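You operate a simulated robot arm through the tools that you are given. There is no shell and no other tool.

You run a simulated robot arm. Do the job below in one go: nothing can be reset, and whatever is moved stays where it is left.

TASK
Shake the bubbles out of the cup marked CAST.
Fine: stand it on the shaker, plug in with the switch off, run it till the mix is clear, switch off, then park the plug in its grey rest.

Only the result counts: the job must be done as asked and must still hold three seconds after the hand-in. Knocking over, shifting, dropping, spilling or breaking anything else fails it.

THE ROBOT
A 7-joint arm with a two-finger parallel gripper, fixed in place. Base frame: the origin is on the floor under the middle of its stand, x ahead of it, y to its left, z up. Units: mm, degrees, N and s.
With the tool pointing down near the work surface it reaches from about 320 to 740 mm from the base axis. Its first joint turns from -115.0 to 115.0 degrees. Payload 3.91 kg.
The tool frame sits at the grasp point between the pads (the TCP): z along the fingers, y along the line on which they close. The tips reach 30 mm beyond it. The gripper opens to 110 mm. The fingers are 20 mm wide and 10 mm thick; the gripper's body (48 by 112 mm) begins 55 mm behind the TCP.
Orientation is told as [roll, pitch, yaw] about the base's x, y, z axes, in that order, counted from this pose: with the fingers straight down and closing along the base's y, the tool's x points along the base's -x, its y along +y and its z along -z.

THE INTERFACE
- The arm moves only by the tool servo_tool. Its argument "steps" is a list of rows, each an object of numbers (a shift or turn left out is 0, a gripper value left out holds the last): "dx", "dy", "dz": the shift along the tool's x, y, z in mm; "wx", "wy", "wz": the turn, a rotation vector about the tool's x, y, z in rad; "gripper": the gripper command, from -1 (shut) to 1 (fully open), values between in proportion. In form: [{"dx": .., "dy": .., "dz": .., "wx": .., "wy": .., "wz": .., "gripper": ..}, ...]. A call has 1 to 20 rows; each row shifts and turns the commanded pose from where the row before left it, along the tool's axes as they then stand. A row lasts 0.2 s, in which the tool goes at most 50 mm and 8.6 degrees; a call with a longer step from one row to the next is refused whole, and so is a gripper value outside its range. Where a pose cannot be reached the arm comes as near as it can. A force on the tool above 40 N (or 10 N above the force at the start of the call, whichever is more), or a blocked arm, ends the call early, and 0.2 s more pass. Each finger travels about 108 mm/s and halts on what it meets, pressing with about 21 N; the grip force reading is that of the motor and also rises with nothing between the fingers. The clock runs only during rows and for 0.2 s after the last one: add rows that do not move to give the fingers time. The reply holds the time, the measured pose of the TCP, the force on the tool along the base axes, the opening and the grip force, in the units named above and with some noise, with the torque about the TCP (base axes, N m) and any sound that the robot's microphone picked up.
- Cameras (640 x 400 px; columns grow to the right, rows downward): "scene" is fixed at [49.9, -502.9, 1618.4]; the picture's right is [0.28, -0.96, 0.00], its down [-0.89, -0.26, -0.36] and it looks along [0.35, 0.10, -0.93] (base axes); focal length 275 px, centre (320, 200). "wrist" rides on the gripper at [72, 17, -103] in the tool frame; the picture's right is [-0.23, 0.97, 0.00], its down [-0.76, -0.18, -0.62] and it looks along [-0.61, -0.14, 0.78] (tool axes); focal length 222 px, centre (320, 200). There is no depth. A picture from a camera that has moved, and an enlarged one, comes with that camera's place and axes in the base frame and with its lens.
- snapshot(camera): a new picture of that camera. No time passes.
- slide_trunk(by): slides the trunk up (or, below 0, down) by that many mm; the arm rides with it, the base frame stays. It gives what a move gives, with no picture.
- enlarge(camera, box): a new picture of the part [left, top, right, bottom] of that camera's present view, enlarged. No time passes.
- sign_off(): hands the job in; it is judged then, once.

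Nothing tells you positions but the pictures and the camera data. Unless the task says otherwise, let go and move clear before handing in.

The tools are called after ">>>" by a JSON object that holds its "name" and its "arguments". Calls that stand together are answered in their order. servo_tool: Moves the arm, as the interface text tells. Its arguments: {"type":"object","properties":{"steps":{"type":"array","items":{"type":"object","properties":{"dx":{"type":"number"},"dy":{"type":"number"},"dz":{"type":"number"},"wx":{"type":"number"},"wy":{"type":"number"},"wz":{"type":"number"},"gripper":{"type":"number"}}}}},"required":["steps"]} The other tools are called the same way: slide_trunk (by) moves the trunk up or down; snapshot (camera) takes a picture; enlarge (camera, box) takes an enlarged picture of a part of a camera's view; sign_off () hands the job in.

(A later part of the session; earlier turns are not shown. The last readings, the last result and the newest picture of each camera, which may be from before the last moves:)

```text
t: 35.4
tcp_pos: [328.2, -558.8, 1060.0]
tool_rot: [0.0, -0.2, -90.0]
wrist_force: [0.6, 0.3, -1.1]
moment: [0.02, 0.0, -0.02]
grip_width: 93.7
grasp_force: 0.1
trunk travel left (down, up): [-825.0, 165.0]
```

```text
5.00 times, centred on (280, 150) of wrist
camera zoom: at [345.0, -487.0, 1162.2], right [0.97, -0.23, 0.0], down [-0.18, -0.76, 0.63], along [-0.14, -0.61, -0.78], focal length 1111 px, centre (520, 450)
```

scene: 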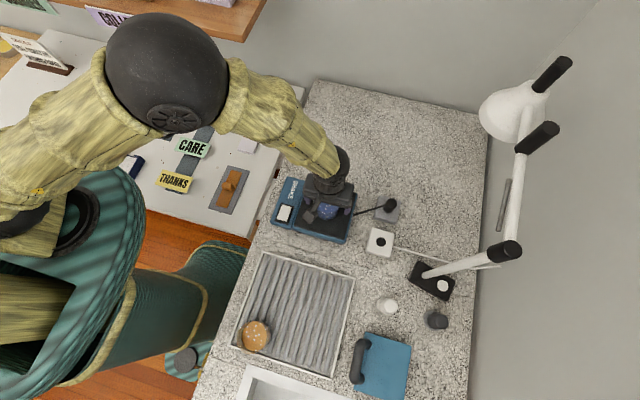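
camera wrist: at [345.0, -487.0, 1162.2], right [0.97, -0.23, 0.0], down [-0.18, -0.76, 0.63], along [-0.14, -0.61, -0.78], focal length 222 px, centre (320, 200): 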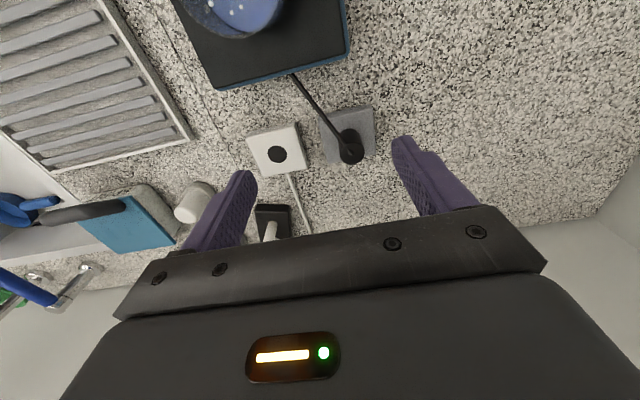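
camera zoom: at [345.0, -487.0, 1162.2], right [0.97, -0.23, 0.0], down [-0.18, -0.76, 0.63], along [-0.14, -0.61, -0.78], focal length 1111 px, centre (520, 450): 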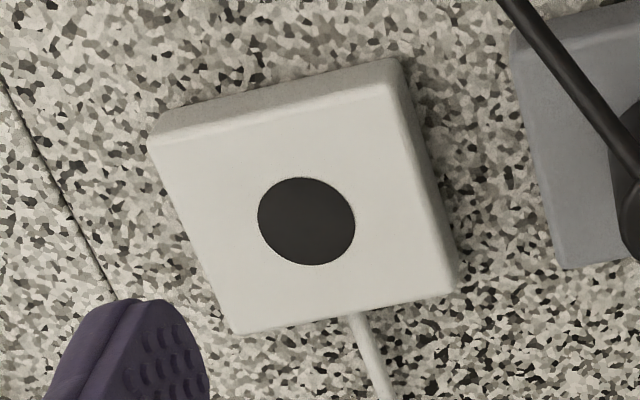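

The plug is a ~31 mm black cylinder, top at about (354.5, -616.5, 917), with the cable leaving its top toward the shaker. I'll position above it with a narrowed opening and check alignment.

>>> {"name": "servo_tool", "arguments": {"steps": [{"dx": -19.2, "dy": 8.8, "dz": 15, "gripper": 0.164}, {"dx": -19.2, "dy": 8.8, "dz": 20}, {"dx": -19.2, "dy": 8.7, "dz": 20}, {}, {}]}}

>>> {"name": "snapshot", "arguments": {"camera": "wrist"}}

>>> {"name": "enlarge", "arguments": {"camera": "wrist", "box": [260, 80, 380, 200]}}

```text
t: 36.6
tcp_pos: [354.0, -615.7, 1003.8]
tool_rot: [-0.1, -0.1, -90.1]
wrist_force: [0.3, -0.1, -1.4]
moment: [0.02, 0.0, 0.01]
grip_width: 64.1
grasp_force: 0.0
trunk travel left (down, up): [-825.0, 165.0]
```

```text
taken
camera wrist: at [370.8, -544.4, 1106.5], right [0.97, -0.23, 0.0], down [-0.18, -0.76, 0.63], along [-0.14, -0.61, -0.78], focal length 222 px, centre (320, 200)
```

wrist: 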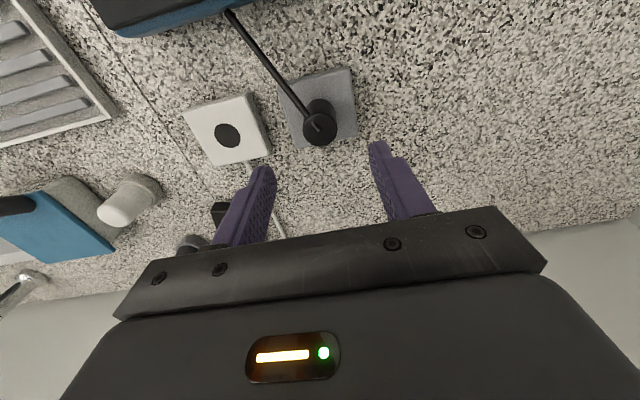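

```text
3.33 times, centred on (320, 140) of wrist
camera zoom: at [370.8, -544.4, 1106.5], right [0.97, -0.23, 0.0], down [-0.18, -0.76, 0.63], along [-0.14, -0.61, -0.78], focal length 740 px, centre (320, 400)
```

zoom: 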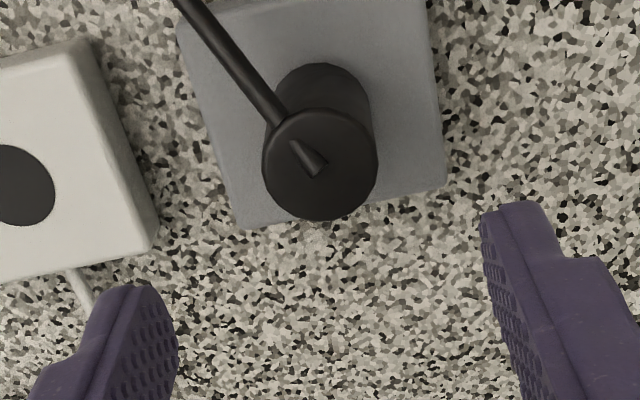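

Aligned: the plug top sits on the grip's centre line. I'll lower partway and recheck.

>>> {"name": "servo_tool", "arguments": {"steps": [{"dz": 15}, {"dz": 15}, {"dz": 15}, {"dz": 12}, {"dz": 8}, {}, {}]}}

>>> {"name": "snapshot", "arguments": {"camera": "wrist"}}

>>> {"name": "enlarge", "arguments": {"camera": "wrist", "box": [240, 100, 400, 220]}}

```text
t: 38.2
tcp_pos: [355.4, -618.2, 940.0]
tool_rot: [0.2, -0.3, -90.0]
wrist_force: [-0.7, 1.1, -0.1]
moment: [0.02, 0.0, -0.03]
grip_width: 63.8
grasp_force: 0.1
trunk travel left (down, up): [-825.0, 165.0]
```

```text
taken
camera wrist: at [371.2, -546.9, 1042.1], right [0.97, -0.23, 0.0], down [-0.18, -0.76, 0.63], along [-0.14, -0.61, -0.78], focal length 222 px, centre (320, 200)
```

wrist: 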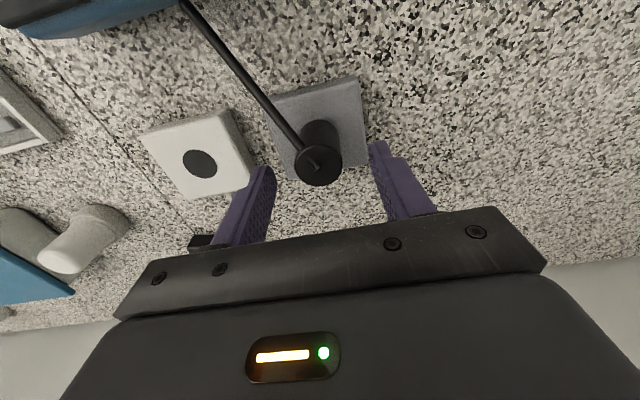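

```text
3.33 times, centred on (320, 160) of wrist
camera zoom: at [371.2, -546.9, 1042.1], right [0.97, -0.23, 0.0], down [-0.18, -0.76, 0.63], along [-0.14, -0.61, -0.78], focal length 740 px, centre (320, 333)
```

zoom: 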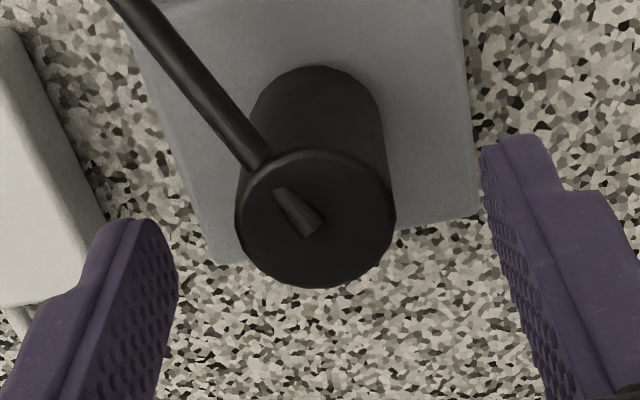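

The plug centre is ~3 mm toward +y from my grip line; I'll correct that, go down so the tips stay about 8 mm above the rest, and close.

>>> {"name": "servo_tool", "arguments": {"steps": [{"dx": 3, "dz": 6}, {"dz": 6}, {"dz": 6}, {}, {"gripper": -0.1}, {"gripper": -0.3}, {"gripper": -0.5}, {"gripper": -0.6}, {}, {}]}}

>>> {"name": "snapshot", "arguments": {"camera": "wrist"}}

>>> {"name": "enlarge", "arguments": {"camera": "wrist", "box": [240, 100, 400, 220]}}

```text
t: 40.4
tcp_pos: [355.6, -614.0, 921.4]
tool_rot: [0.0, -0.2, -90.0]
wrist_force: [-2.5, -0.6, 0.9]
moment: [0.0, 0.23, 0.03]
grip_width: 28.8
grasp_force: 20.6
trunk travel left (down, up): [-825.0, 165.0]
```

```text
taken
camera wrist: at [371.7, -542.4, 1023.6], right [0.97, -0.23, 0.0], down [-0.18, -0.76, 0.63], along [-0.14, -0.61, -0.78], focal length 222 px, centre (320, 200)
```

wrist: 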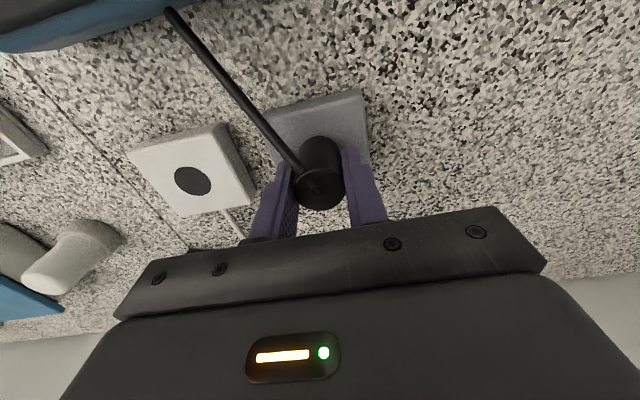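

```text
3.33 times, centred on (320, 160) of wrist
camera zoom: at [371.7, -542.4, 1023.6], right [0.97, -0.23, 0.0], down [-0.18, -0.76, 0.63], along [-0.14, -0.61, -0.78], focal length 740 px, centre (320, 333)
```

zoom: 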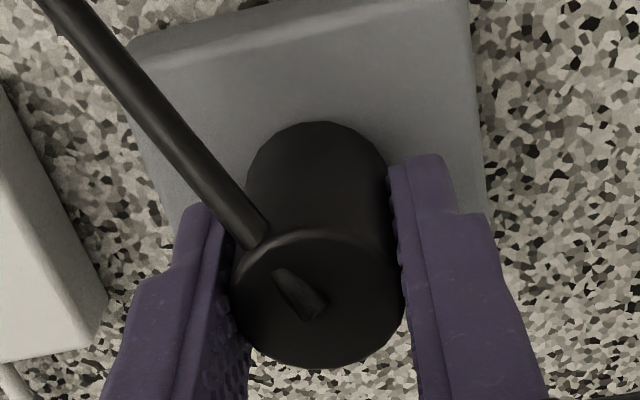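

The plug is held (28.8 mm, 21 N) and centred. I'm taking the rocker's present position (+x half pressed) as off, since nothing suggests otherwise. Now I'll lift the plug straight out.

>>> {"name": "servo_tool", "arguments": {"steps": [{"dz": -3}, {"dz": -5}, {"dz": -8}, {"dz": -10}, {"dz": -12}, {"dz": -12}, {"dz": -10}, {}, {}]}}

>>> {"name": "snapshot", "arguments": {"camera": "wrist"}}

>>> {"name": "enlarge", "arguments": {"camera": "wrist", "box": [200, 70, 400, 220]}}

>>> {"name": "enlarge", "arguments": {"camera": "scene", "box": [260, 150, 460, 290]}}

```text
t: 42.4
tcp_pos: [354.8, -615.1, 981.5]
tool_rot: [0.0, -0.2, -90.0]
wrist_force: [-0.3, 0.4, -0.4]
moment: [-0.01, -0.01, 0.0]
grip_width: 29.0
grasp_force: 21.5
trunk travel left (down, up): [-825.0, 165.0]
```

```text
taken
camera wrist: at [372.6, -543.0, 1083.6], right [0.97, -0.23, 0.0], down [-0.18, -0.76, 0.63], along [-0.14, -0.61, -0.78], focal length 222 px, centre (320, 200)
```

wrist: 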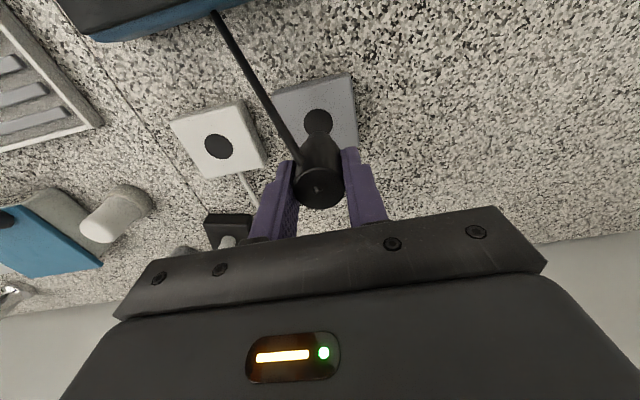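

```text
2.67 times, centred on (300, 145) of wrist
camera zoom: at [372.6, -543.0, 1083.6], right [0.97, -0.23, 0.0], down [-0.18, -0.76, 0.63], along [-0.14, -0.61, -0.78], focal length 592 px, centre (373, 347)
```

zoom: 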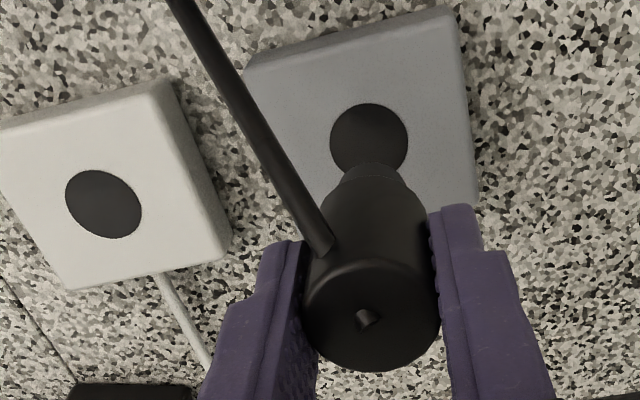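

```text
2.86 times, centred on (360, 220) of scene
camera zoom: at [49.9, -502.9, 1618.4], right [0.28, -0.96, 0.0], down [-0.89, -0.26, -0.36], along [0.35, 0.1, -0.93], focal length 786 px, centre (206, 143)
```

zoom: 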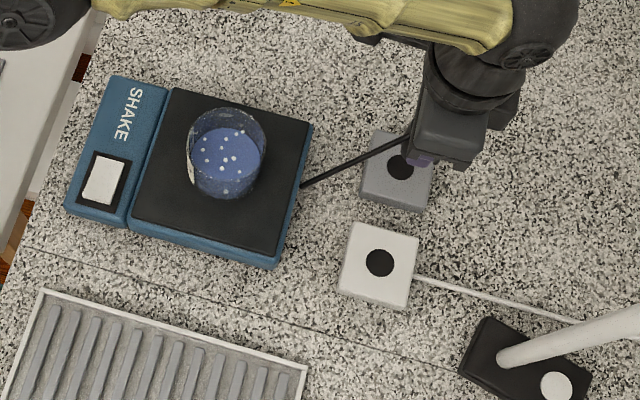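

The plug has a narrower peg at its bottom; rest and socket holes lie about 101 mm apart in x at nearly equal y. I'll carry the plug over to the socket at this height.

>>> {"name": "servo_tool", "arguments": {"steps": [{"dy": -10}, {"dy": -18}, {"dy": -22}, {"dy": -22}, {"dy": -18}, {"dy": -10}, {}, {}]}}

>>> {"name": "snapshot", "arguments": {"camera": "wrist"}}

>>> {"name": "enlarge", "arguments": {"camera": "wrist", "box": [230, 70, 430, 220]}}

>>> {"name": "enlarge", "arguments": {"camera": "scene", "box": [260, 150, 460, 290]}}

```text
t: 44.2
tcp_pos: [255.8, -614.9, 980.8]
tool_rot: [0.0, -0.2, -90.0]
wrist_force: [0.0, 1.0, -0.7]
moment: [0.02, 0.03, 0.01]
grip_width: 28.8
grasp_force: 20.8
trunk travel left (down, up): [-825.0, 165.0]
```

```text
taken
camera wrist: at [273.3, -544.1, 1083.0], right [0.97, -0.23, 0.0], down [-0.18, -0.76, 0.63], along [-0.14, -0.61, -0.78], focal length 222 px, centre (320, 200)
```

wrist: 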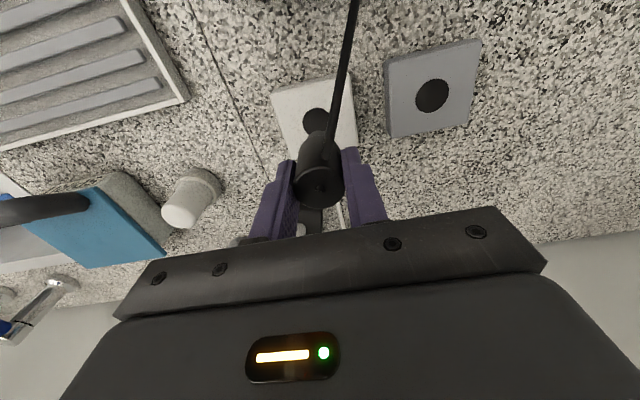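

```text
2.67 times, centred on (330, 145) of wrist
camera zoom: at [273.3, -544.1, 1083.0], right [0.97, -0.23, 0.0], down [-0.18, -0.76, 0.63], along [-0.14, -0.61, -0.78], focal length 592 px, centre (293, 347)
```

zoom: 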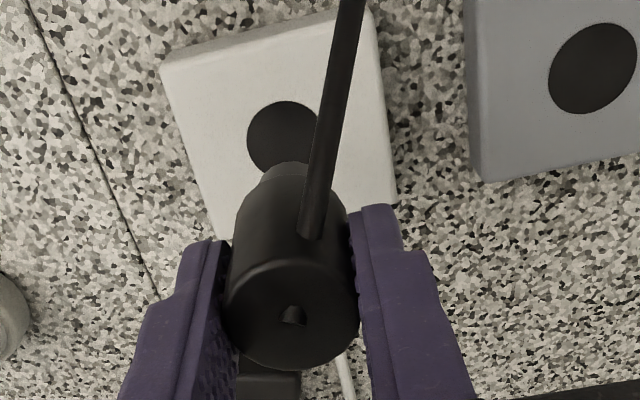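

```text
2.86 times, centred on (360, 220) of scene
camera zoom: at [49.9, -502.9, 1618.4], right [0.28, -0.96, 0.0], down [-0.89, -0.26, -0.36], along [0.35, 0.1, -0.93], focal length 786 px, centre (206, 143)
```

zoom: 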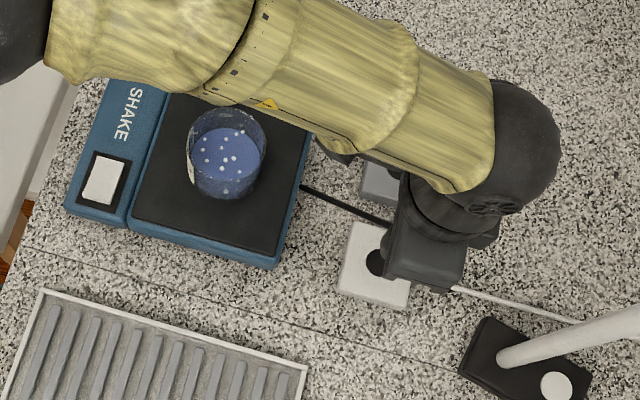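

>>> {"name": "enlarge", "arguments": {"camera": "wrist", "box": [280, 70, 360, 150]}}

>>> {"name": "enlarge", "arguments": {"camera": "scene", "box": [350, 215, 420, 270]}}

```text
5.00 times, centred on (320, 110) of wrist
camera zoom: at [273.3, -544.1, 1083.0], right [0.97, -0.23, 0.0], down [-0.18, -0.76, 0.63], along [-0.14, -0.61, -0.78], focal length 1111 px, centre (320, 650)
```

zoom: 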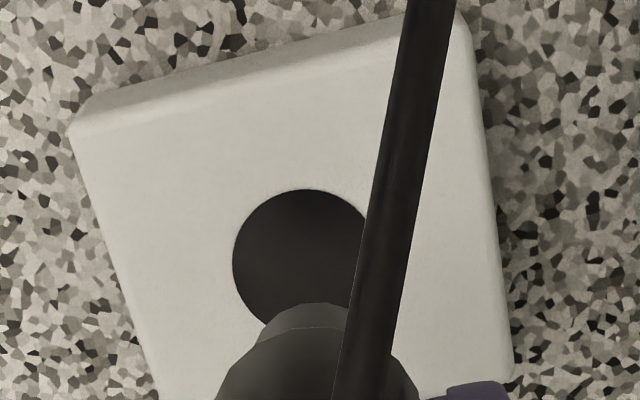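

```text
7.27 times, centred on (385, 242) of scene
camera zoom: at [49.9, -502.9, 1618.4], right [0.28, -0.96, 0.0], down [-0.89, -0.26, -0.36], along [0.35, 0.1, -0.93], focal length 2002 px, centre (-153, -109)
```

zoom: 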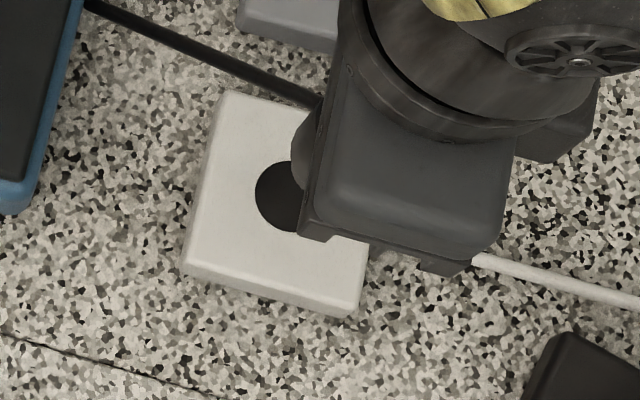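

The socket hole is about 1 mm toward -x and 0.7 mm toward +y of the plug axis, compared with how the plug hung over its rest. I'll correct and lower partway.

>>> {"name": "servo_tool", "arguments": {"steps": [{"dx": 0.7, "dy": -0.9}, {"dz": 8}, {"dz": 8}, {"dz": 6}, {}, {}]}}

>>> {"name": "enlarge", "arguments": {"camera": "wrist", "box": [270, 80, 370, 180]}}

>>> {"name": "enlarge", "arguments": {"camera": "scene", "box": [350, 215, 420, 270]}}

```text
t: 45.6
tcp_pos: [254.6, -612.2, 957.5]
tool_rot: [0.1, -0.3, -90.0]
wrist_force: [0.0, 0.1, -1.2]
moment: [0.0, 0.02, -0.02]
grip_width: 28.9
grasp_force: 20.7
trunk travel left (down, up): [-825.0, 165.0]
```

```text
4.00 times, centred on (320, 130) of wrist
camera zoom: at [270.9, -541.0, 1060.8], right [0.97, -0.23, 0.0], down [-0.18, -0.76, 0.63], along [-0.14, -0.61, -0.78], focal length 888 px, centre (320, 480)
```

zoom: 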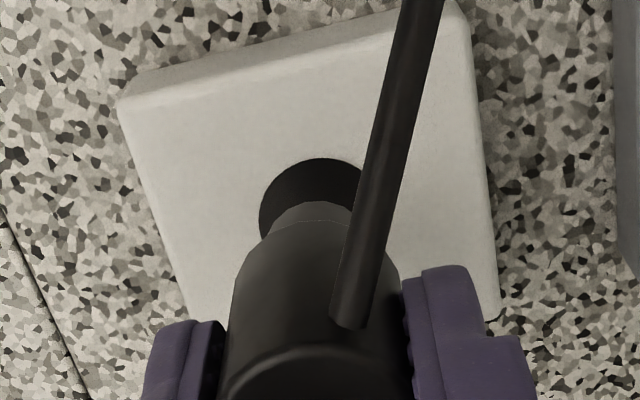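

```text
7.27 times, centred on (385, 242) of scene
camera zoom: at [49.9, -502.9, 1618.4], right [0.28, -0.96, 0.0], down [-0.89, -0.26, -0.36], along [0.35, 0.1, -0.93], focal length 2002 px, centre (-153, -109)
```

zoom: 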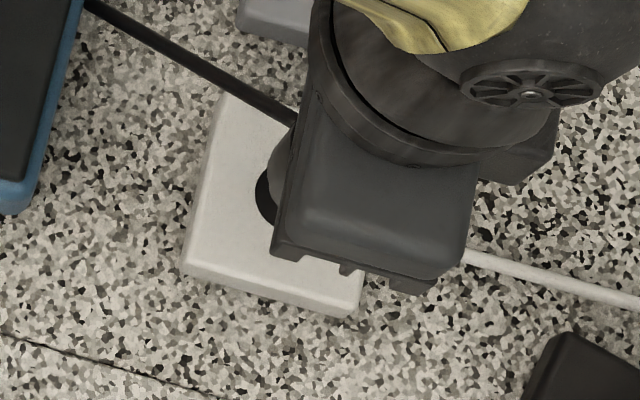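

Image geometry now puts the hole within ~1 mm of the plug axis, with the peg tip some 11 mm above it. I'll lower in small steps watching the force.

>>> {"name": "servo_tool", "arguments": {"steps": [{"dz": 4}, {"dz": 4}, {"dz": 4}, {"dz": 4}, {}]}}

>>> {"name": "enlarge", "arguments": {"camera": "wrist", "box": [270, 80, 370, 180]}}

```text
t: 46.8
tcp_pos: [252.7, -613.1, 942.7]
tool_rot: [0.1, -0.2, -90.0]
wrist_force: [0.3, -0.7, -0.5]
moment: [0.01, 0.03, -0.03]
grip_width: 28.9
grasp_force: 21.2
trunk travel left (down, up): [-825.0, 165.0]
```

```text
4.00 times, centred on (320, 130) of wrist
camera zoom: at [269.8, -541.7, 1044.7], right [0.97, -0.23, 0.0], down [-0.18, -0.76, 0.63], along [-0.14, -0.61, -0.78], focal length 888 px, centre (320, 480)
```

zoom: 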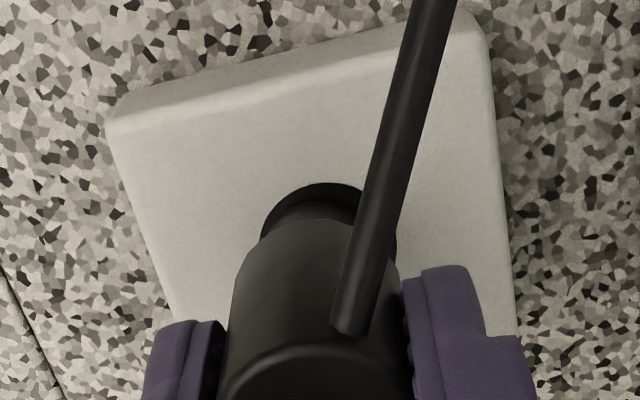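

The peg tip has entered the hole without force. I'll continue down until it seats.

>>> {"name": "servo_tool", "arguments": {"steps": [{"dz": 3}, {"dz": 3}, {"dz": 3}, {"dz": 3}, {}]}}

>>> {"name": "enlarge", "arguments": {"camera": "wrist", "box": [270, 80, 370, 180]}}

```text
t: 48.0
tcp_pos: [254.4, -613.6, 931.3]
tool_rot: [0.1, -0.3, -89.9]
wrist_force: [-0.5, 0.0, -1.0]
moment: [0.02, -0.03, -0.03]
grip_width: 28.8
grasp_force: 20.8
trunk travel left (down, up): [-825.0, 165.0]
```

```text
4.00 times, centred on (320, 130) of wrist
camera zoom: at [271.1, -542.2, 1032.5], right [0.97, -0.23, 0.0], down [-0.18, -0.76, 0.63], along [-0.14, -0.61, -0.78], focal length 888 px, centre (320, 480)
```

zoom: 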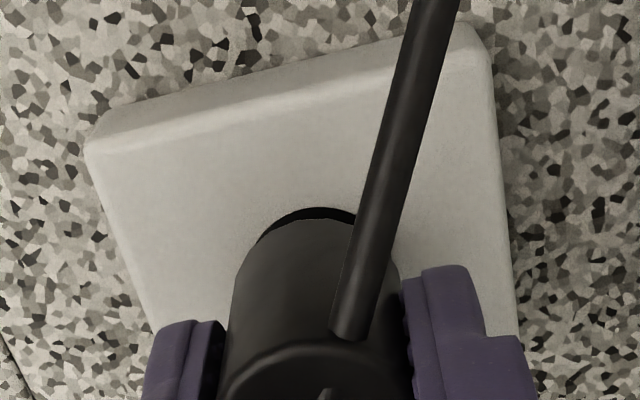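

>>> {"name": "servo_tool", "arguments": {"steps": [{"dz": 2}, {"dz": 2}, {"dz": 2}, {"dz": 2}, {}]}}

>>> {"name": "enlarge", "arguments": {"camera": "wrist", "box": [270, 80, 370, 180]}}

```text
t: 49.2
tcp_pos: [254.7, -613.7, 923.8]
tool_rot: [0.1, -0.3, -89.9]
wrist_force: [1.0, 0.5, 10.3]
moment: [0.39, 0.26, -0.03]
grip_width: 28.7
grasp_force: 21.1
trunk travel left (down, up): [-825.0, 165.0]
```

```text
4.00 times, centred on (320, 130) of wrist
camera zoom: at [271.5, -542.1, 1026.2], right [0.97, -0.23, 0.0], down [-0.18, -0.76, 0.63], along [-0.14, -0.61, -0.78], focal length 888 px, centre (320, 480)
```

zoom: 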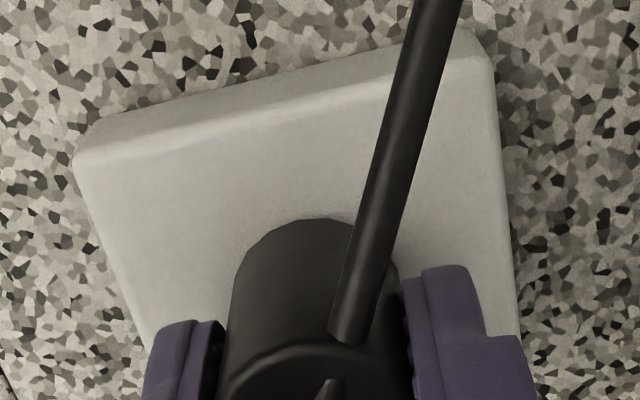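

Contact at about 10 N with the plug body covering the hole. I'll press slightly more to make sure it is fully seated.

>>> {"name": "servo_tool", "arguments": {"steps": [{"dz": 1.5}, {"dz": 1}, {}]}}

>>> {"name": "enlarge", "arguments": {"camera": "wrist", "box": [270, 80, 370, 180]}}

```text
t: 50.0
tcp_pos: [253.7, -614.0, 920.7]
tool_rot: [0.1, -0.6, -90.0]
wrist_force: [3.5, 0.4, 19.7]
moment: [-0.02, 0.27, -0.01]
grip_width: 29.0
grasp_force: 20.8
trunk travel left (down, up): [-825.0, 165.0]
```

```text
4.00 times, centred on (320, 130) of wrist
camera zoom: at [271.5, -542.2, 1023.9], right [0.97, -0.23, 0.0], down [-0.18, -0.76, 0.63], along [-0.14, -0.61, -0.78], focal length 888 px, centre (320, 480)
```

zoom: 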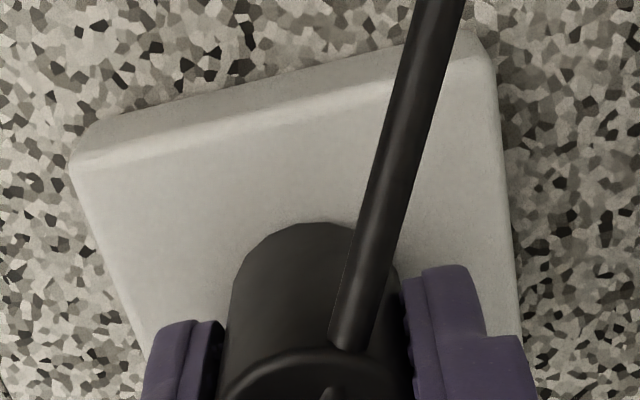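

It sits at the same height as it did in its rest, and there's no running sound. I'll ease off the pressure and release the plug.

>>> {"name": "servo_tool", "arguments": {"steps": [{"dz": -1}, {"dz": -0.5}, {"gripper": -0.4}, {"gripper": -0.3}, {"gripper": -0.1}, {"gripper": 0.1}, {}, {}]}}

>>> {"name": "snapshot", "arguments": {"camera": "wrist"}}

>>> {"name": "enlarge", "arguments": {"camera": "scene", "box": [260, 150, 460, 290]}}

```text
t: 51.8
tcp_pos: [254.2, -614.5, 922.2]
tool_rot: [0.1, -0.1, -89.9]
wrist_force: [0.3, -1.1, 0.3]
moment: [-0.02, 0.0, 0.0]
grip_width: 60.7
grasp_force: 0.1
trunk travel left (down, up): [-825.0, 165.0]
```

```text
taken
camera wrist: at [271.7, -542.8, 1024.4], right [0.97, -0.23, 0.0], down [-0.18, -0.76, 0.63], along [-0.14, -0.61, -0.78], focal length 222 px, centre (320, 200)
```

wrist: 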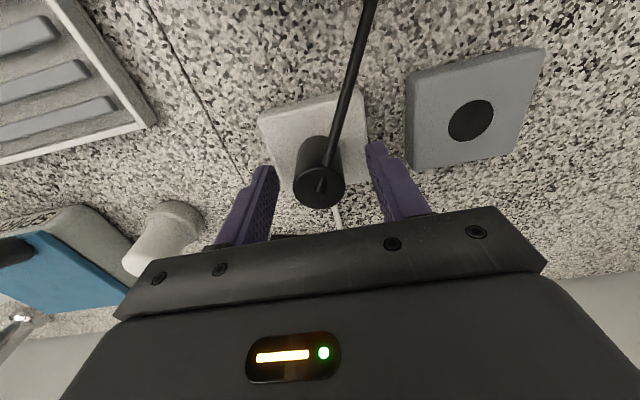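

```text
2.86 times, centred on (360, 220) of scene
camera zoom: at [49.9, -502.9, 1618.4], right [0.28, -0.96, 0.0], down [-0.89, -0.26, -0.36], along [0.35, 0.1, -0.93], focal length 786 px, centre (206, 143)
```

zoom: 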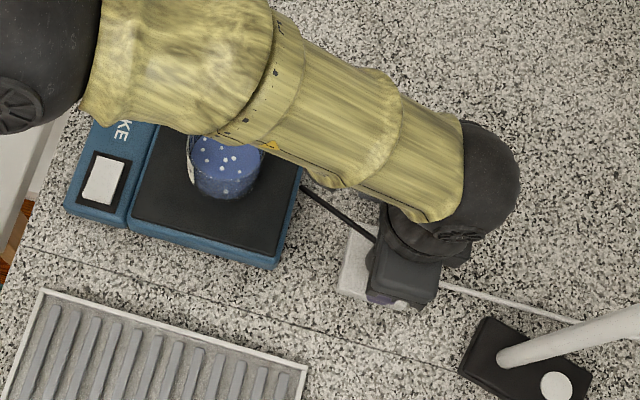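

The plug is seated in the socket and free of the fingers; the shaker is silent, confirming the switch is off. I'll rise, close the fingers and go above the switch's raised (-x) half.

>>> {"name": "servo_tool", "arguments": {"steps": [{"dz": -15}, {"dz": -30}, {"dz": -40}, {"dz": -45}, {"dx": 20, "dy": -1}, {"dx": 30, "dy": -2, "gripper": -0.2}, {"dx": 37, "dy": -2, "gripper": -0.5}, {"dx": 37, "dy": -2, "gripper": -0.8}, {"dx": 37, "dy": -2, "gripper": -1}, {"dx": 37, "dy": -2}, {"dx": 30, "dy": -2}, {"dx": 25, "dy": -2}, {"dx": 20}, {}, {}]}}

>>> {"name": "snapshot", "arguments": {"camera": "wrist"}}

>>> {"name": "enlarge", "arguments": {"camera": "scene", "box": [260, 150, 460, 290]}}

```text
t: 55.0
tcp_pos: [240.5, -341.1, 1049.3]
tool_rot: [0.1, -0.3, -90.0]
wrist_force: [-0.6, -0.2, -0.1]
moment: [0.01, -0.02, 0.02]
grip_width: 0.2
grasp_force: 20.9
trunk travel left (down, up): [-825.0, 165.0]
```

```text
taken
camera wrist: at [256.4, -269.0, 1152.6], right [0.97, -0.23, 0.0], down [-0.18, -0.76, 0.63], along [-0.14, -0.61, -0.78], focal length 222 px, centre (320, 200)
```

wrist: 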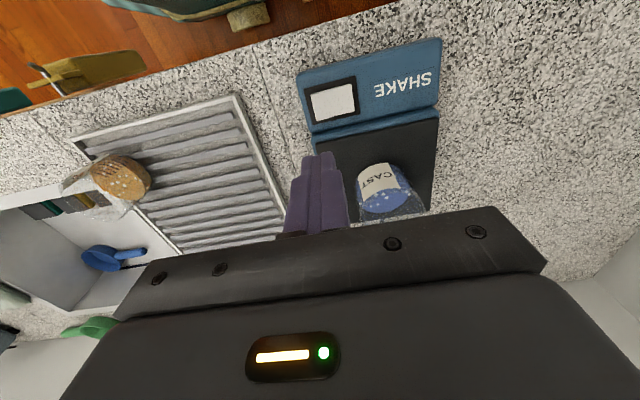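

```text
2.86 times, centred on (360, 220) of scene
camera zoom: at [49.9, -502.9, 1618.4], right [0.28, -0.96, 0.0], down [-0.89, -0.26, -0.36], along [0.35, 0.1, -0.93], focal length 786 px, centre (206, 143)
```

zoom: 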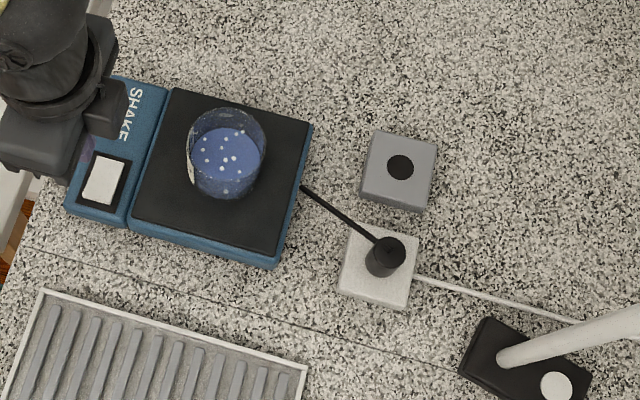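

The line under the tips hits the rocker's -x half. I'll descend to just above it.

>>> {"name": "servo_tool", "arguments": {"steps": [{"dz": 20}, {"dz": 22}, {"dz": 22}, {"dz": 20}, {"dz": 12}, {"dz": 6}, {}, {}]}}

>>> {"name": "snapshot", "arguments": {"camera": "wrist"}}

>>> {"name": "enlarge", "arguments": {"camera": "wrist", "box": [250, 90, 390, 210]}}

```text
t: 56.8
tcp_pos: [237.5, -342.8, 949.7]
tool_rot: [0.1, -0.2, -90.0]
wrist_force: [0.8, -0.3, 0.1]
moment: [-0.01, 0.01, -0.01]
grip_width: 0.0
grasp_force: 20.9
trunk travel left (down, up): [-825.0, 165.0]
```

```text
taken
camera wrist: at [255.4, -270.8, 1052.1], right [0.97, -0.23, 0.0], down [-0.18, -0.76, 0.63], along [-0.14, -0.61, -0.78], focal length 222 px, centre (320, 200)
```

wrist: 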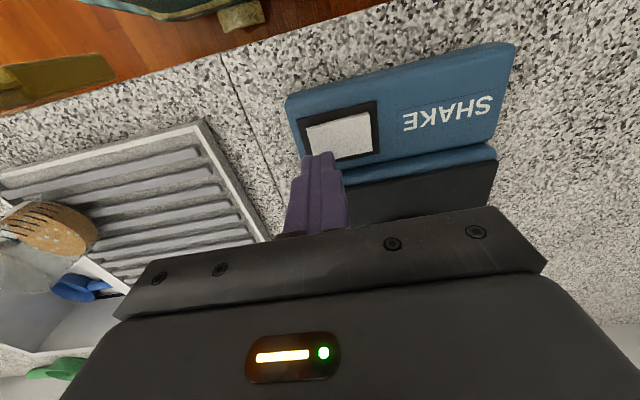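

```text
3.33 times, centred on (320, 150) of wrist
camera zoom: at [255.4, -270.8, 1052.1], right [0.97, -0.23, 0.0], down [-0.18, -0.76, 0.63], along [-0.14, -0.61, -0.78], focal length 740 px, centre (320, 367)
```

zoom: 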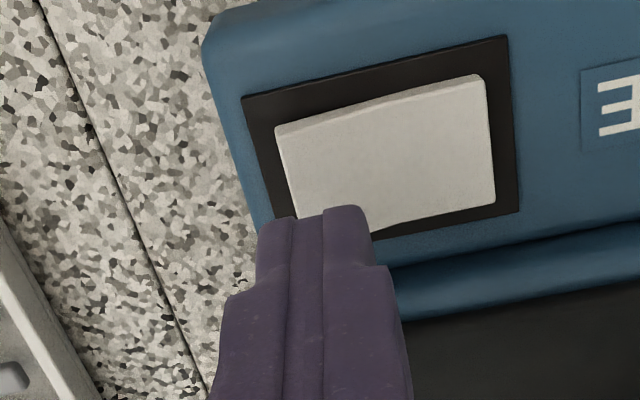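

I'll shift 4 mm toward +x and +y so the tips land squarely on the raised half, then press down in small steps.

>>> {"name": "servo_tool", "arguments": {"steps": [{"dx": 3.5, "dy": 4}, {"dz": 4}, {"dz": 4}, {}, {}]}}

>>> {"name": "enlarge", "arguments": {"camera": "wrist", "box": [250, 90, 390, 210]}}

```text
t: 58.0
tcp_pos: [242.7, -337.3, 940.5]
tool_rot: [0.0, -0.2, -90.0]
wrist_force: [-0.2, -0.2, 0.1]
moment: [0.0, -0.02, -0.02]
grip_width: 0.0
grasp_force: 21.3
trunk travel left (down, up): [-825.0, 165.0]
```

```text
3.33 times, centred on (320, 150) of wrist
camera zoom: at [259.5, -266.1, 1043.3], right [0.97, -0.23, 0.0], down [-0.18, -0.76, 0.63], along [-0.14, -0.61, -0.78], focal length 740 px, centre (320, 367)
```

zoom: 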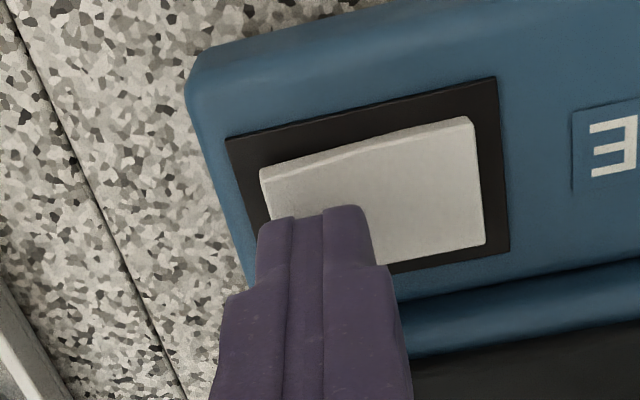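

>>> {"name": "servo_tool", "arguments": {"steps": [{"dz": 2}, {"dz": 2}, {"dz": 2}, {}]}}

```text
t: 59.0
tcp_pos: [243.0, -337.9, 934.6]
tool_rot: [0.1, -0.2, -90.0]
wrist_force: [-0.9, 0.3, 0.9]
moment: [0.04, 0.03, -0.01]
grip_width: 0.0
grasp_force: 21.2
trunk travel left (down, up): [-825.0, 165.0]
```

>>> {"name": "servo_tool", "arguments": {"steps": [{"dz": 2}, {"dz": 2}, {"dz": 2}, {}]}}

```text
t: 59.9
tcp_pos: [243.9, -337.9, 933.3]
tool_rot: [0.2, -0.3, -90.0]
wrist_force: [-6.1, 6.6, 28.6]
moment: [0.31, -0.06, 0.09]
grip_width: 0.0
grasp_force: 20.9
trunk travel left (down, up): [-825.0, 165.0]
stopped in row 4: the force on the tool passed its limit at 42 N (the readings are from after the stop); the commanded pose is now the measured one
```

>>> {"name": "snapshot", "arguments": {"camera": "wrist"}}

>>> {"name": "enlarge", "arguments": {"camera": "wrist", "box": [250, 90, 390, 210]}}

>>> {"name": "enlarge", "arguments": {"camera": "scene", "box": [260, 150, 460, 290]}}

```text
taken
camera wrist: at [259.5, -265.6, 1035.2], right [0.97, -0.23, 0.01], down [-0.18, -0.76, 0.63], along [-0.14, -0.61, -0.78], focal length 222 px, centre (320, 200)
```

wrist: 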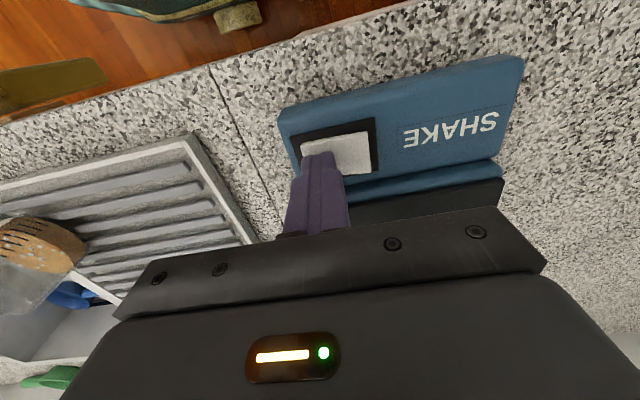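

```text
3.33 times, centred on (320, 150) of wrist
camera zoom: at [259.5, -265.6, 1035.2], right [0.97, -0.23, 0.01], down [-0.18, -0.76, 0.63], along [-0.14, -0.61, -0.78], focal length 740 px, centre (320, 367)
```

zoom: 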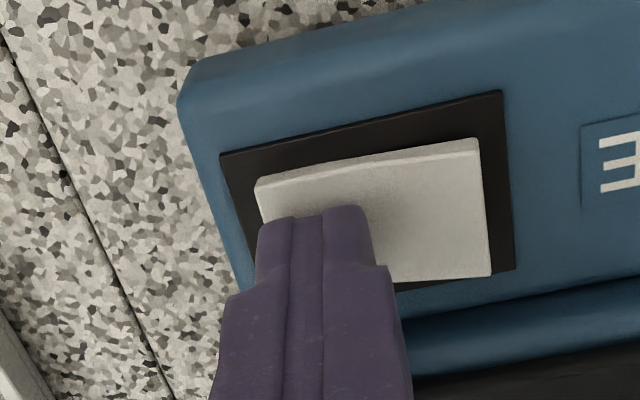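

```text
2.86 times, centred on (360, 220) of scene
camera zoom: at [49.9, -502.9, 1618.4], right [0.28, -0.96, 0.0], down [-0.89, -0.26, -0.36], along [0.35, 0.1, -0.93], focal length 786 px, centre (206, 143)
```

zoom: 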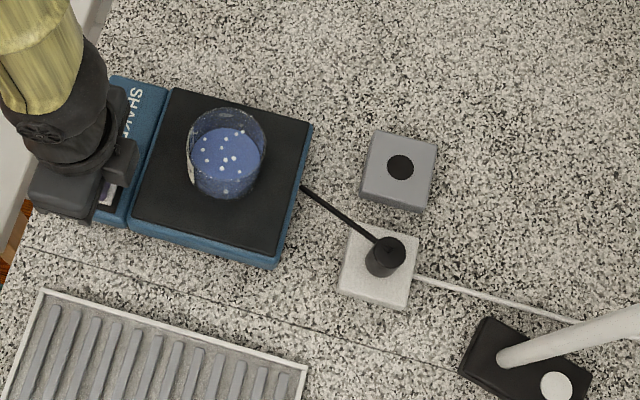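

The force rose to its limit; the rocker appears to have tilted. I'll lift off and look at its state.

>>> {"name": "servo_tool", "arguments": {"steps": [{"dz": -4}, {"dz": -10}, {"dz": -15}, {"dx": 20, "dz": -10}, {"dx": 20}, {}]}}

>>> {"name": "enlarge", "arguments": {"camera": "wrist", "box": [250, 90, 410, 210]}}

>>> {"name": "snapshot", "arguments": {"camera": "wrist"}}

```text
t: 61.3
tcp_pos: [242.4, -298.8, 970.0]
tool_rot: [0.2, -0.4, -90.0]
wrist_force: [0.0, 0.0, 0.3]
moment: [-0.01, 0.0, 0.0]
grip_width: 0.0
grasp_force: 21.0
trunk travel left (down, up): [-825.0, 165.0]
```

```text
3.33 times, centred on (330, 150) of wrist
camera zoom: at [258.8, -227.3, 1071.7], right [0.97, -0.23, 0.0], down [-0.18, -0.76, 0.63], along [-0.14, -0.61, -0.78], focal length 740 px, centre (287, 367)
```

zoom: 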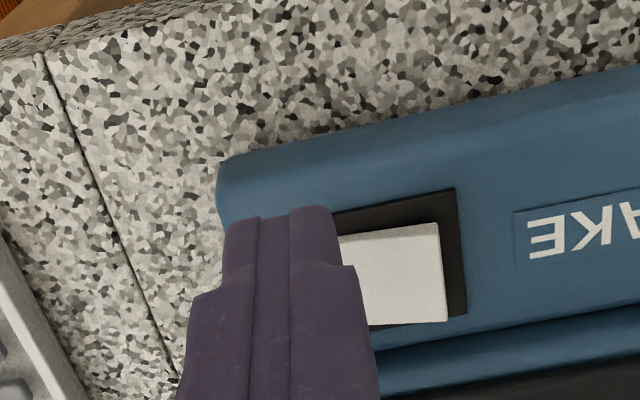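

```text
taken
camera wrist: at [258.8, -227.3, 1071.7], right [0.97, -0.23, 0.0], down [-0.18, -0.76, 0.63], along [-0.14, -0.61, -0.78], focal length 222 px, centre (320, 200)
```

wrist: 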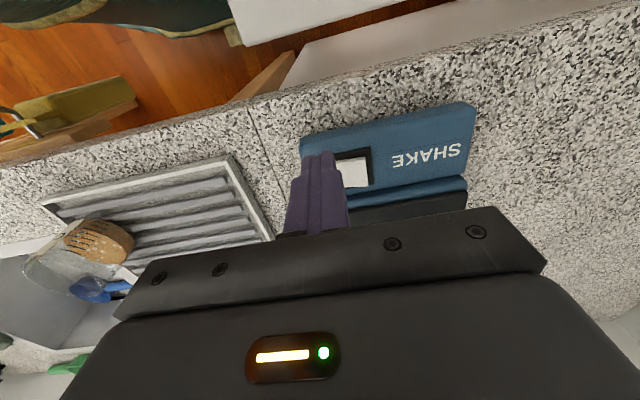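

>>> {"name": "servo_tool", "arguments": {"steps": [{"gripper": 0}, {"gripper": 0.6}, {"gripper": 1}, {}, {}]}}

>>> {"name": "enlarge", "arguments": {"camera": "wrist", "box": [290, 120, 410, 210]}}

```text
t: 62.5
tcp_pos: [241.9, -299.0, 968.8]
tool_rot: [0.1, -0.4, -90.0]
wrist_force: [-0.1, -0.1, -0.3]
moment: [0.02, 0.0, 0.03]
grip_width: 110.0
grasp_force: 0.0
trunk travel left (down, up): [-825.0, 165.0]
```

```text
4.44 times, centred on (350, 165) of wrist
camera zoom: at [258.8, -227.5, 1071.6], right [0.97, -0.23, 0.0], down [-0.18, -0.76, 0.63], along [-0.14, -0.61, -0.78], focal length 987 px, centre (187, 356)
```

zoom: 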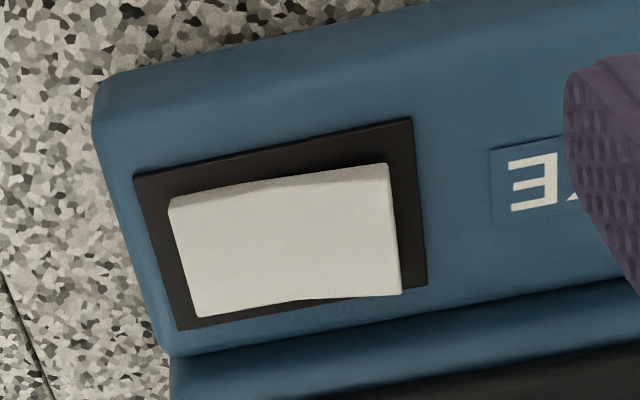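

The rocker has flipped: the +x end is now raised. No running sound is reported, so I'll look at the cup and the plug for signs of running.

>>> {"name": "enlarge", "arguments": {"camera": "scene", "box": [270, 170, 370, 245]}}

>>> {"name": "enlarge", "arguments": {"camera": "scene", "box": [360, 200, 420, 260]}}

>>> {"name": "servo_tool", "arguments": {"steps": [{}, {}]}}

>>> {"name": "enlarge", "arguments": {"camera": "scene", "box": [270, 170, 370, 245]}}

```text
5.33 times, centred on (320, 208) of scene
camera zoom: at [49.9, -502.9, 1618.4], right [0.28, -0.96, 0.0], down [-0.89, -0.26, -0.36], along [0.35, 0.1, -0.93], focal length 1468 px, centre (320, 160)
```

zoom: 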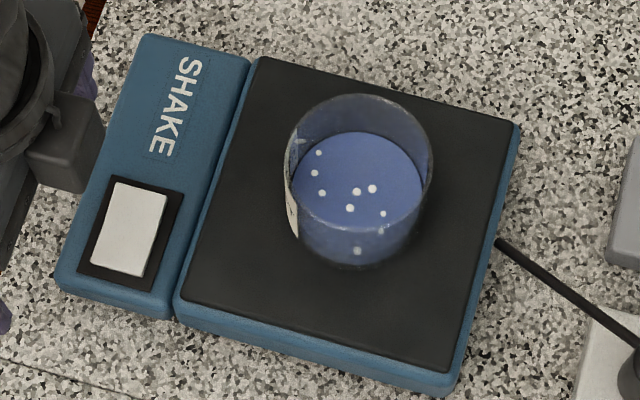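

```text
6.67 times, centred on (390, 230) of scene
camera zoom: at [49.9, -502.9, 1618.4], right [0.28, -0.96, 0.0], down [-0.89, -0.26, -0.36], along [0.35, 0.1, -0.93], focal length 1835 px, centre (-147, 0)
```

zoom: 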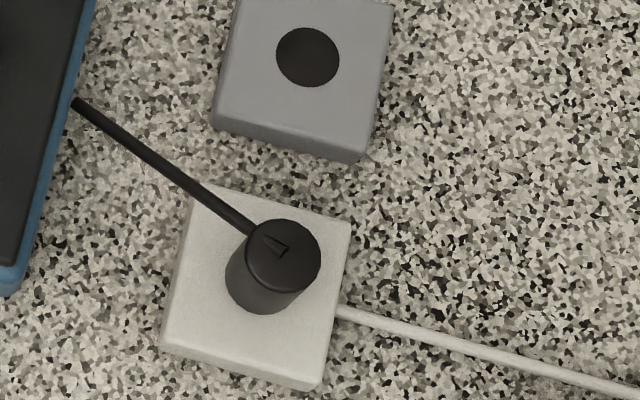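

```text
t: 63.1
tcp_pos: [241.1, -299.3, 968.8]
tool_rot: [0.3, -0.4, -90.0]
wrist_force: [0.6, 0.5, 0.3]
moment: [0.02, -0.04, -0.02]
grip_width: 110.1
grasp_force: 0.1
trunk travel left (down, up): [-825.0, 165.0]
```

```text
5.33 times, centred on (320, 208) of scene
camera zoom: at [49.9, -502.9, 1618.4], right [0.28, -0.96, 0.0], down [-0.89, -0.26, -0.36], along [0.35, 0.1, -0.93], focal length 1468 px, centre (320, 160)
```

zoom: 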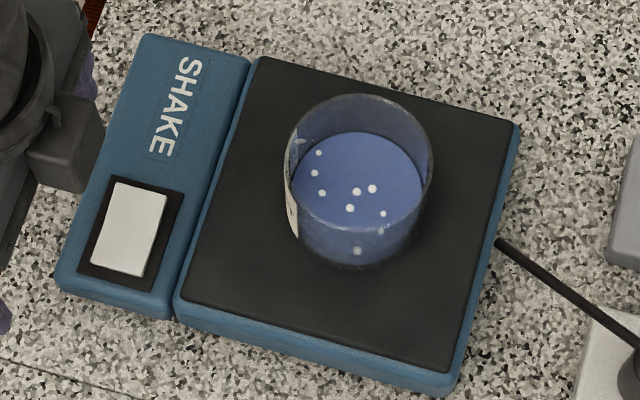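

>>> {"name": "enlarge", "arguments": {"camera": "scene", "box": [260, 150, 460, 290]}}

>>> {"name": "enlarge", "arguments": {"camera": "scene", "box": [315, 180, 355, 220]}}

```text
2.86 times, centred on (360, 220) of scene
camera zoom: at [49.9, -502.9, 1618.4], right [0.28, -0.96, 0.0], down [-0.89, -0.26, -0.36], along [0.35, 0.1, -0.93], focal length 786 px, centre (206, 143)
```

zoom: 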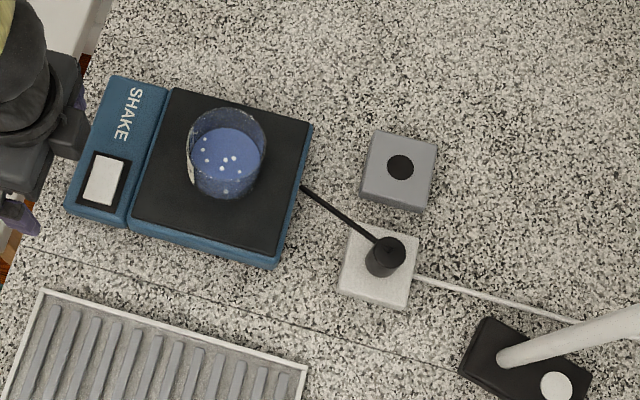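

```text
10.00 times, centred on (335, 200) of scene
camera zoom: at [49.9, -502.9, 1618.4], right [0.28, -0.96, 0.0], down [-0.89, -0.26, -0.36], along [0.35, 0.1, -0.93], focal length 2753 px, centre (170, 200)
```

zoom: 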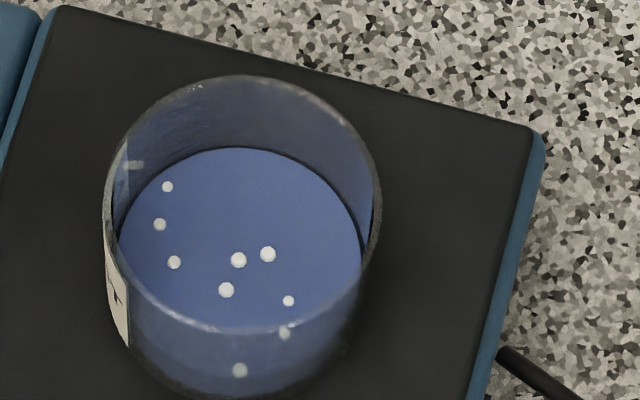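

Some bubbles have gone since the switch flipped, so the shaker appears to be running. I'll wait a bit and compare.

>>> {"name": "servo_tool", "arguments": {"steps": [{}, {}, {}, {}, {}, {}, {}, {}, {}, {}]}}

>>> {"name": "enlarge", "arguments": {"camera": "scene", "box": [315, 180, 355, 220]}}

```text
t: 65.3
tcp_pos: [242.4, -299.1, 969.1]
tool_rot: [0.2, -0.4, -90.0]
wrist_force: [-0.3, -0.1, 1.5]
moment: [-0.03, -0.02, 0.02]
grip_width: 110.2
grasp_force: 0.0
trunk travel left (down, up): [-825.0, 165.0]
```

```text
10.00 times, centred on (335, 200) of scene
camera zoom: at [49.9, -502.9, 1618.4], right [0.28, -0.96, 0.0], down [-0.89, -0.26, -0.36], along [0.35, 0.1, -0.93], focal length 2753 px, centre (170, 200)
```

zoom: 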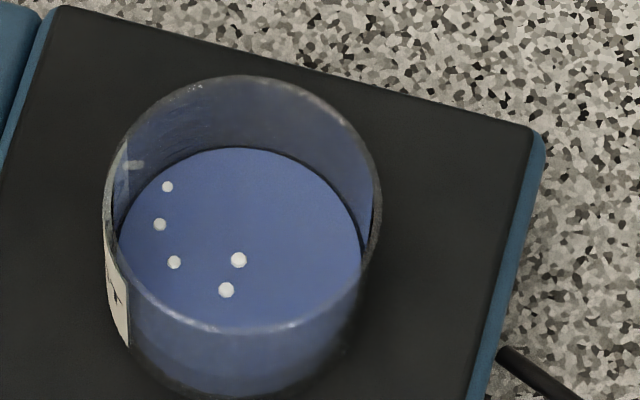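

It's running: 9 bubbles became 5 in two seconds. While it finishes I'll close the fingers and move above the raised +x half, ready to switch off.

>>> {"name": "servo_tool", "arguments": {"steps": [{"gripper": 0}, {"gripper": -1}, {}, {}, {"dx": -13, "dy": 9}, {"dx": -13, "dy": 9}, {"dx": -13, "dy": 8}, {"dz": 10}, {"dz": 8}, {}]}}

>>> {"name": "enlarge", "arguments": {"camera": "scene", "box": [315, 180, 355, 220]}}

>>> {"name": "enlarge", "arguments": {"camera": "wrist", "box": [250, 90, 390, 210]}}

```text
t: 67.5
tcp_pos: [270.5, -337.9, 952.4]
tool_rot: [0.2, -0.4, -90.0]
wrist_force: [0.9, -0.2, -0.4]
moment: [-0.01, -0.02, 0.01]
grip_width: 0.0
grasp_force: 21.3
trunk travel left (down, up): [-825.0, 165.0]
```

```text
10.00 times, centred on (335, 200) of scene
camera zoom: at [49.9, -502.9, 1618.4], right [0.28, -0.96, 0.0], down [-0.89, -0.26, -0.36], along [0.35, 0.1, -0.93], focal length 2753 px, centre (170, 200)
```

zoom: 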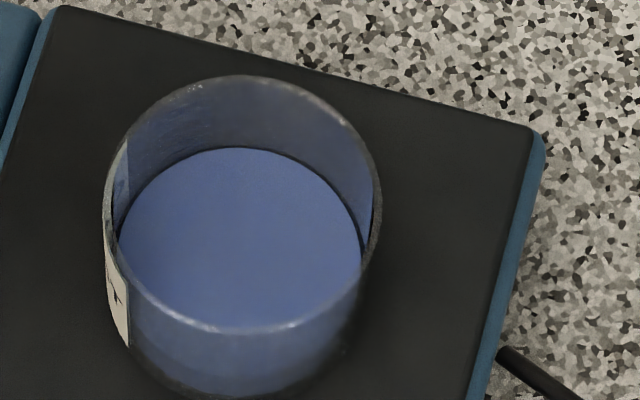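

```text
3.33 times, centred on (320, 150) of wrist
camera zoom: at [287.0, -266.2, 1055.0], right [0.97, -0.23, 0.0], down [-0.18, -0.76, 0.63], along [-0.14, -0.61, -0.78], focal length 740 px, centre (320, 367)
```

zoom: 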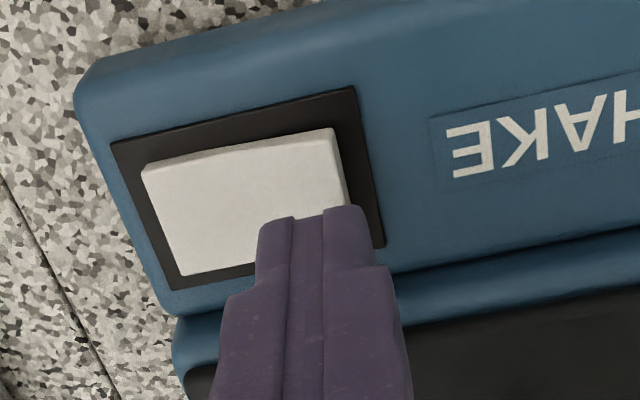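

The mix is clear: no bubbles left. I'll shift 4 mm inward over the raised half and press to switch off.

>>> {"name": "servo_tool", "arguments": {"steps": [{"dx": 1.5, "dy": -4, "dz": 4}, {"dz": 5}, {"dz": 4}, {"dz": 3}, {"dz": 2}, {"dz": 2}, {"dz": 2}, {"dz": 2}, {}]}}

>>> {"name": "enlarge", "arguments": {"camera": "wrist", "box": [250, 90, 390, 210]}}

```text
t: 69.2
tcp_pos: [266.7, -336.0, 933.0]
tool_rot: [0.4, -0.7, -89.9]
wrist_force: [-2.7, 6.8, 25.4]
moment: [0.34, 0.3, -0.05]
grip_width: 0.1
grasp_force: 21.0
trunk travel left (down, up): [-825.0, 165.0]
stopped in row 8: the force on the tool passed its limit at 44 N (the readings are from after the stop); the commanded pose is now the measured one
```

```text
3.33 times, centred on (320, 150) of wrist
camera zoom: at [283.2, -263.6, 1035.0], right [0.97, -0.23, 0.01], down [-0.18, -0.76, 0.63], along [-0.13, -0.62, -0.78], focal length 740 px, centre (320, 367)
```

zoom: 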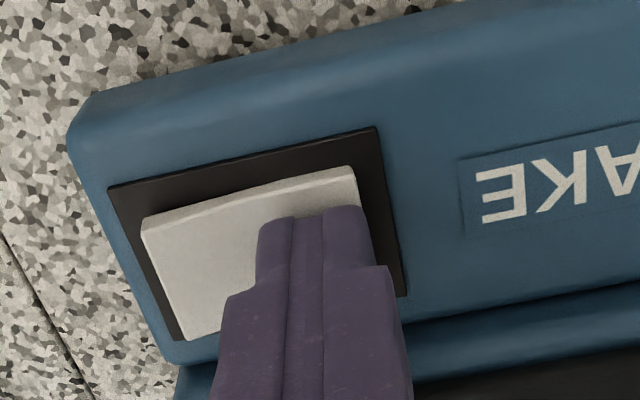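

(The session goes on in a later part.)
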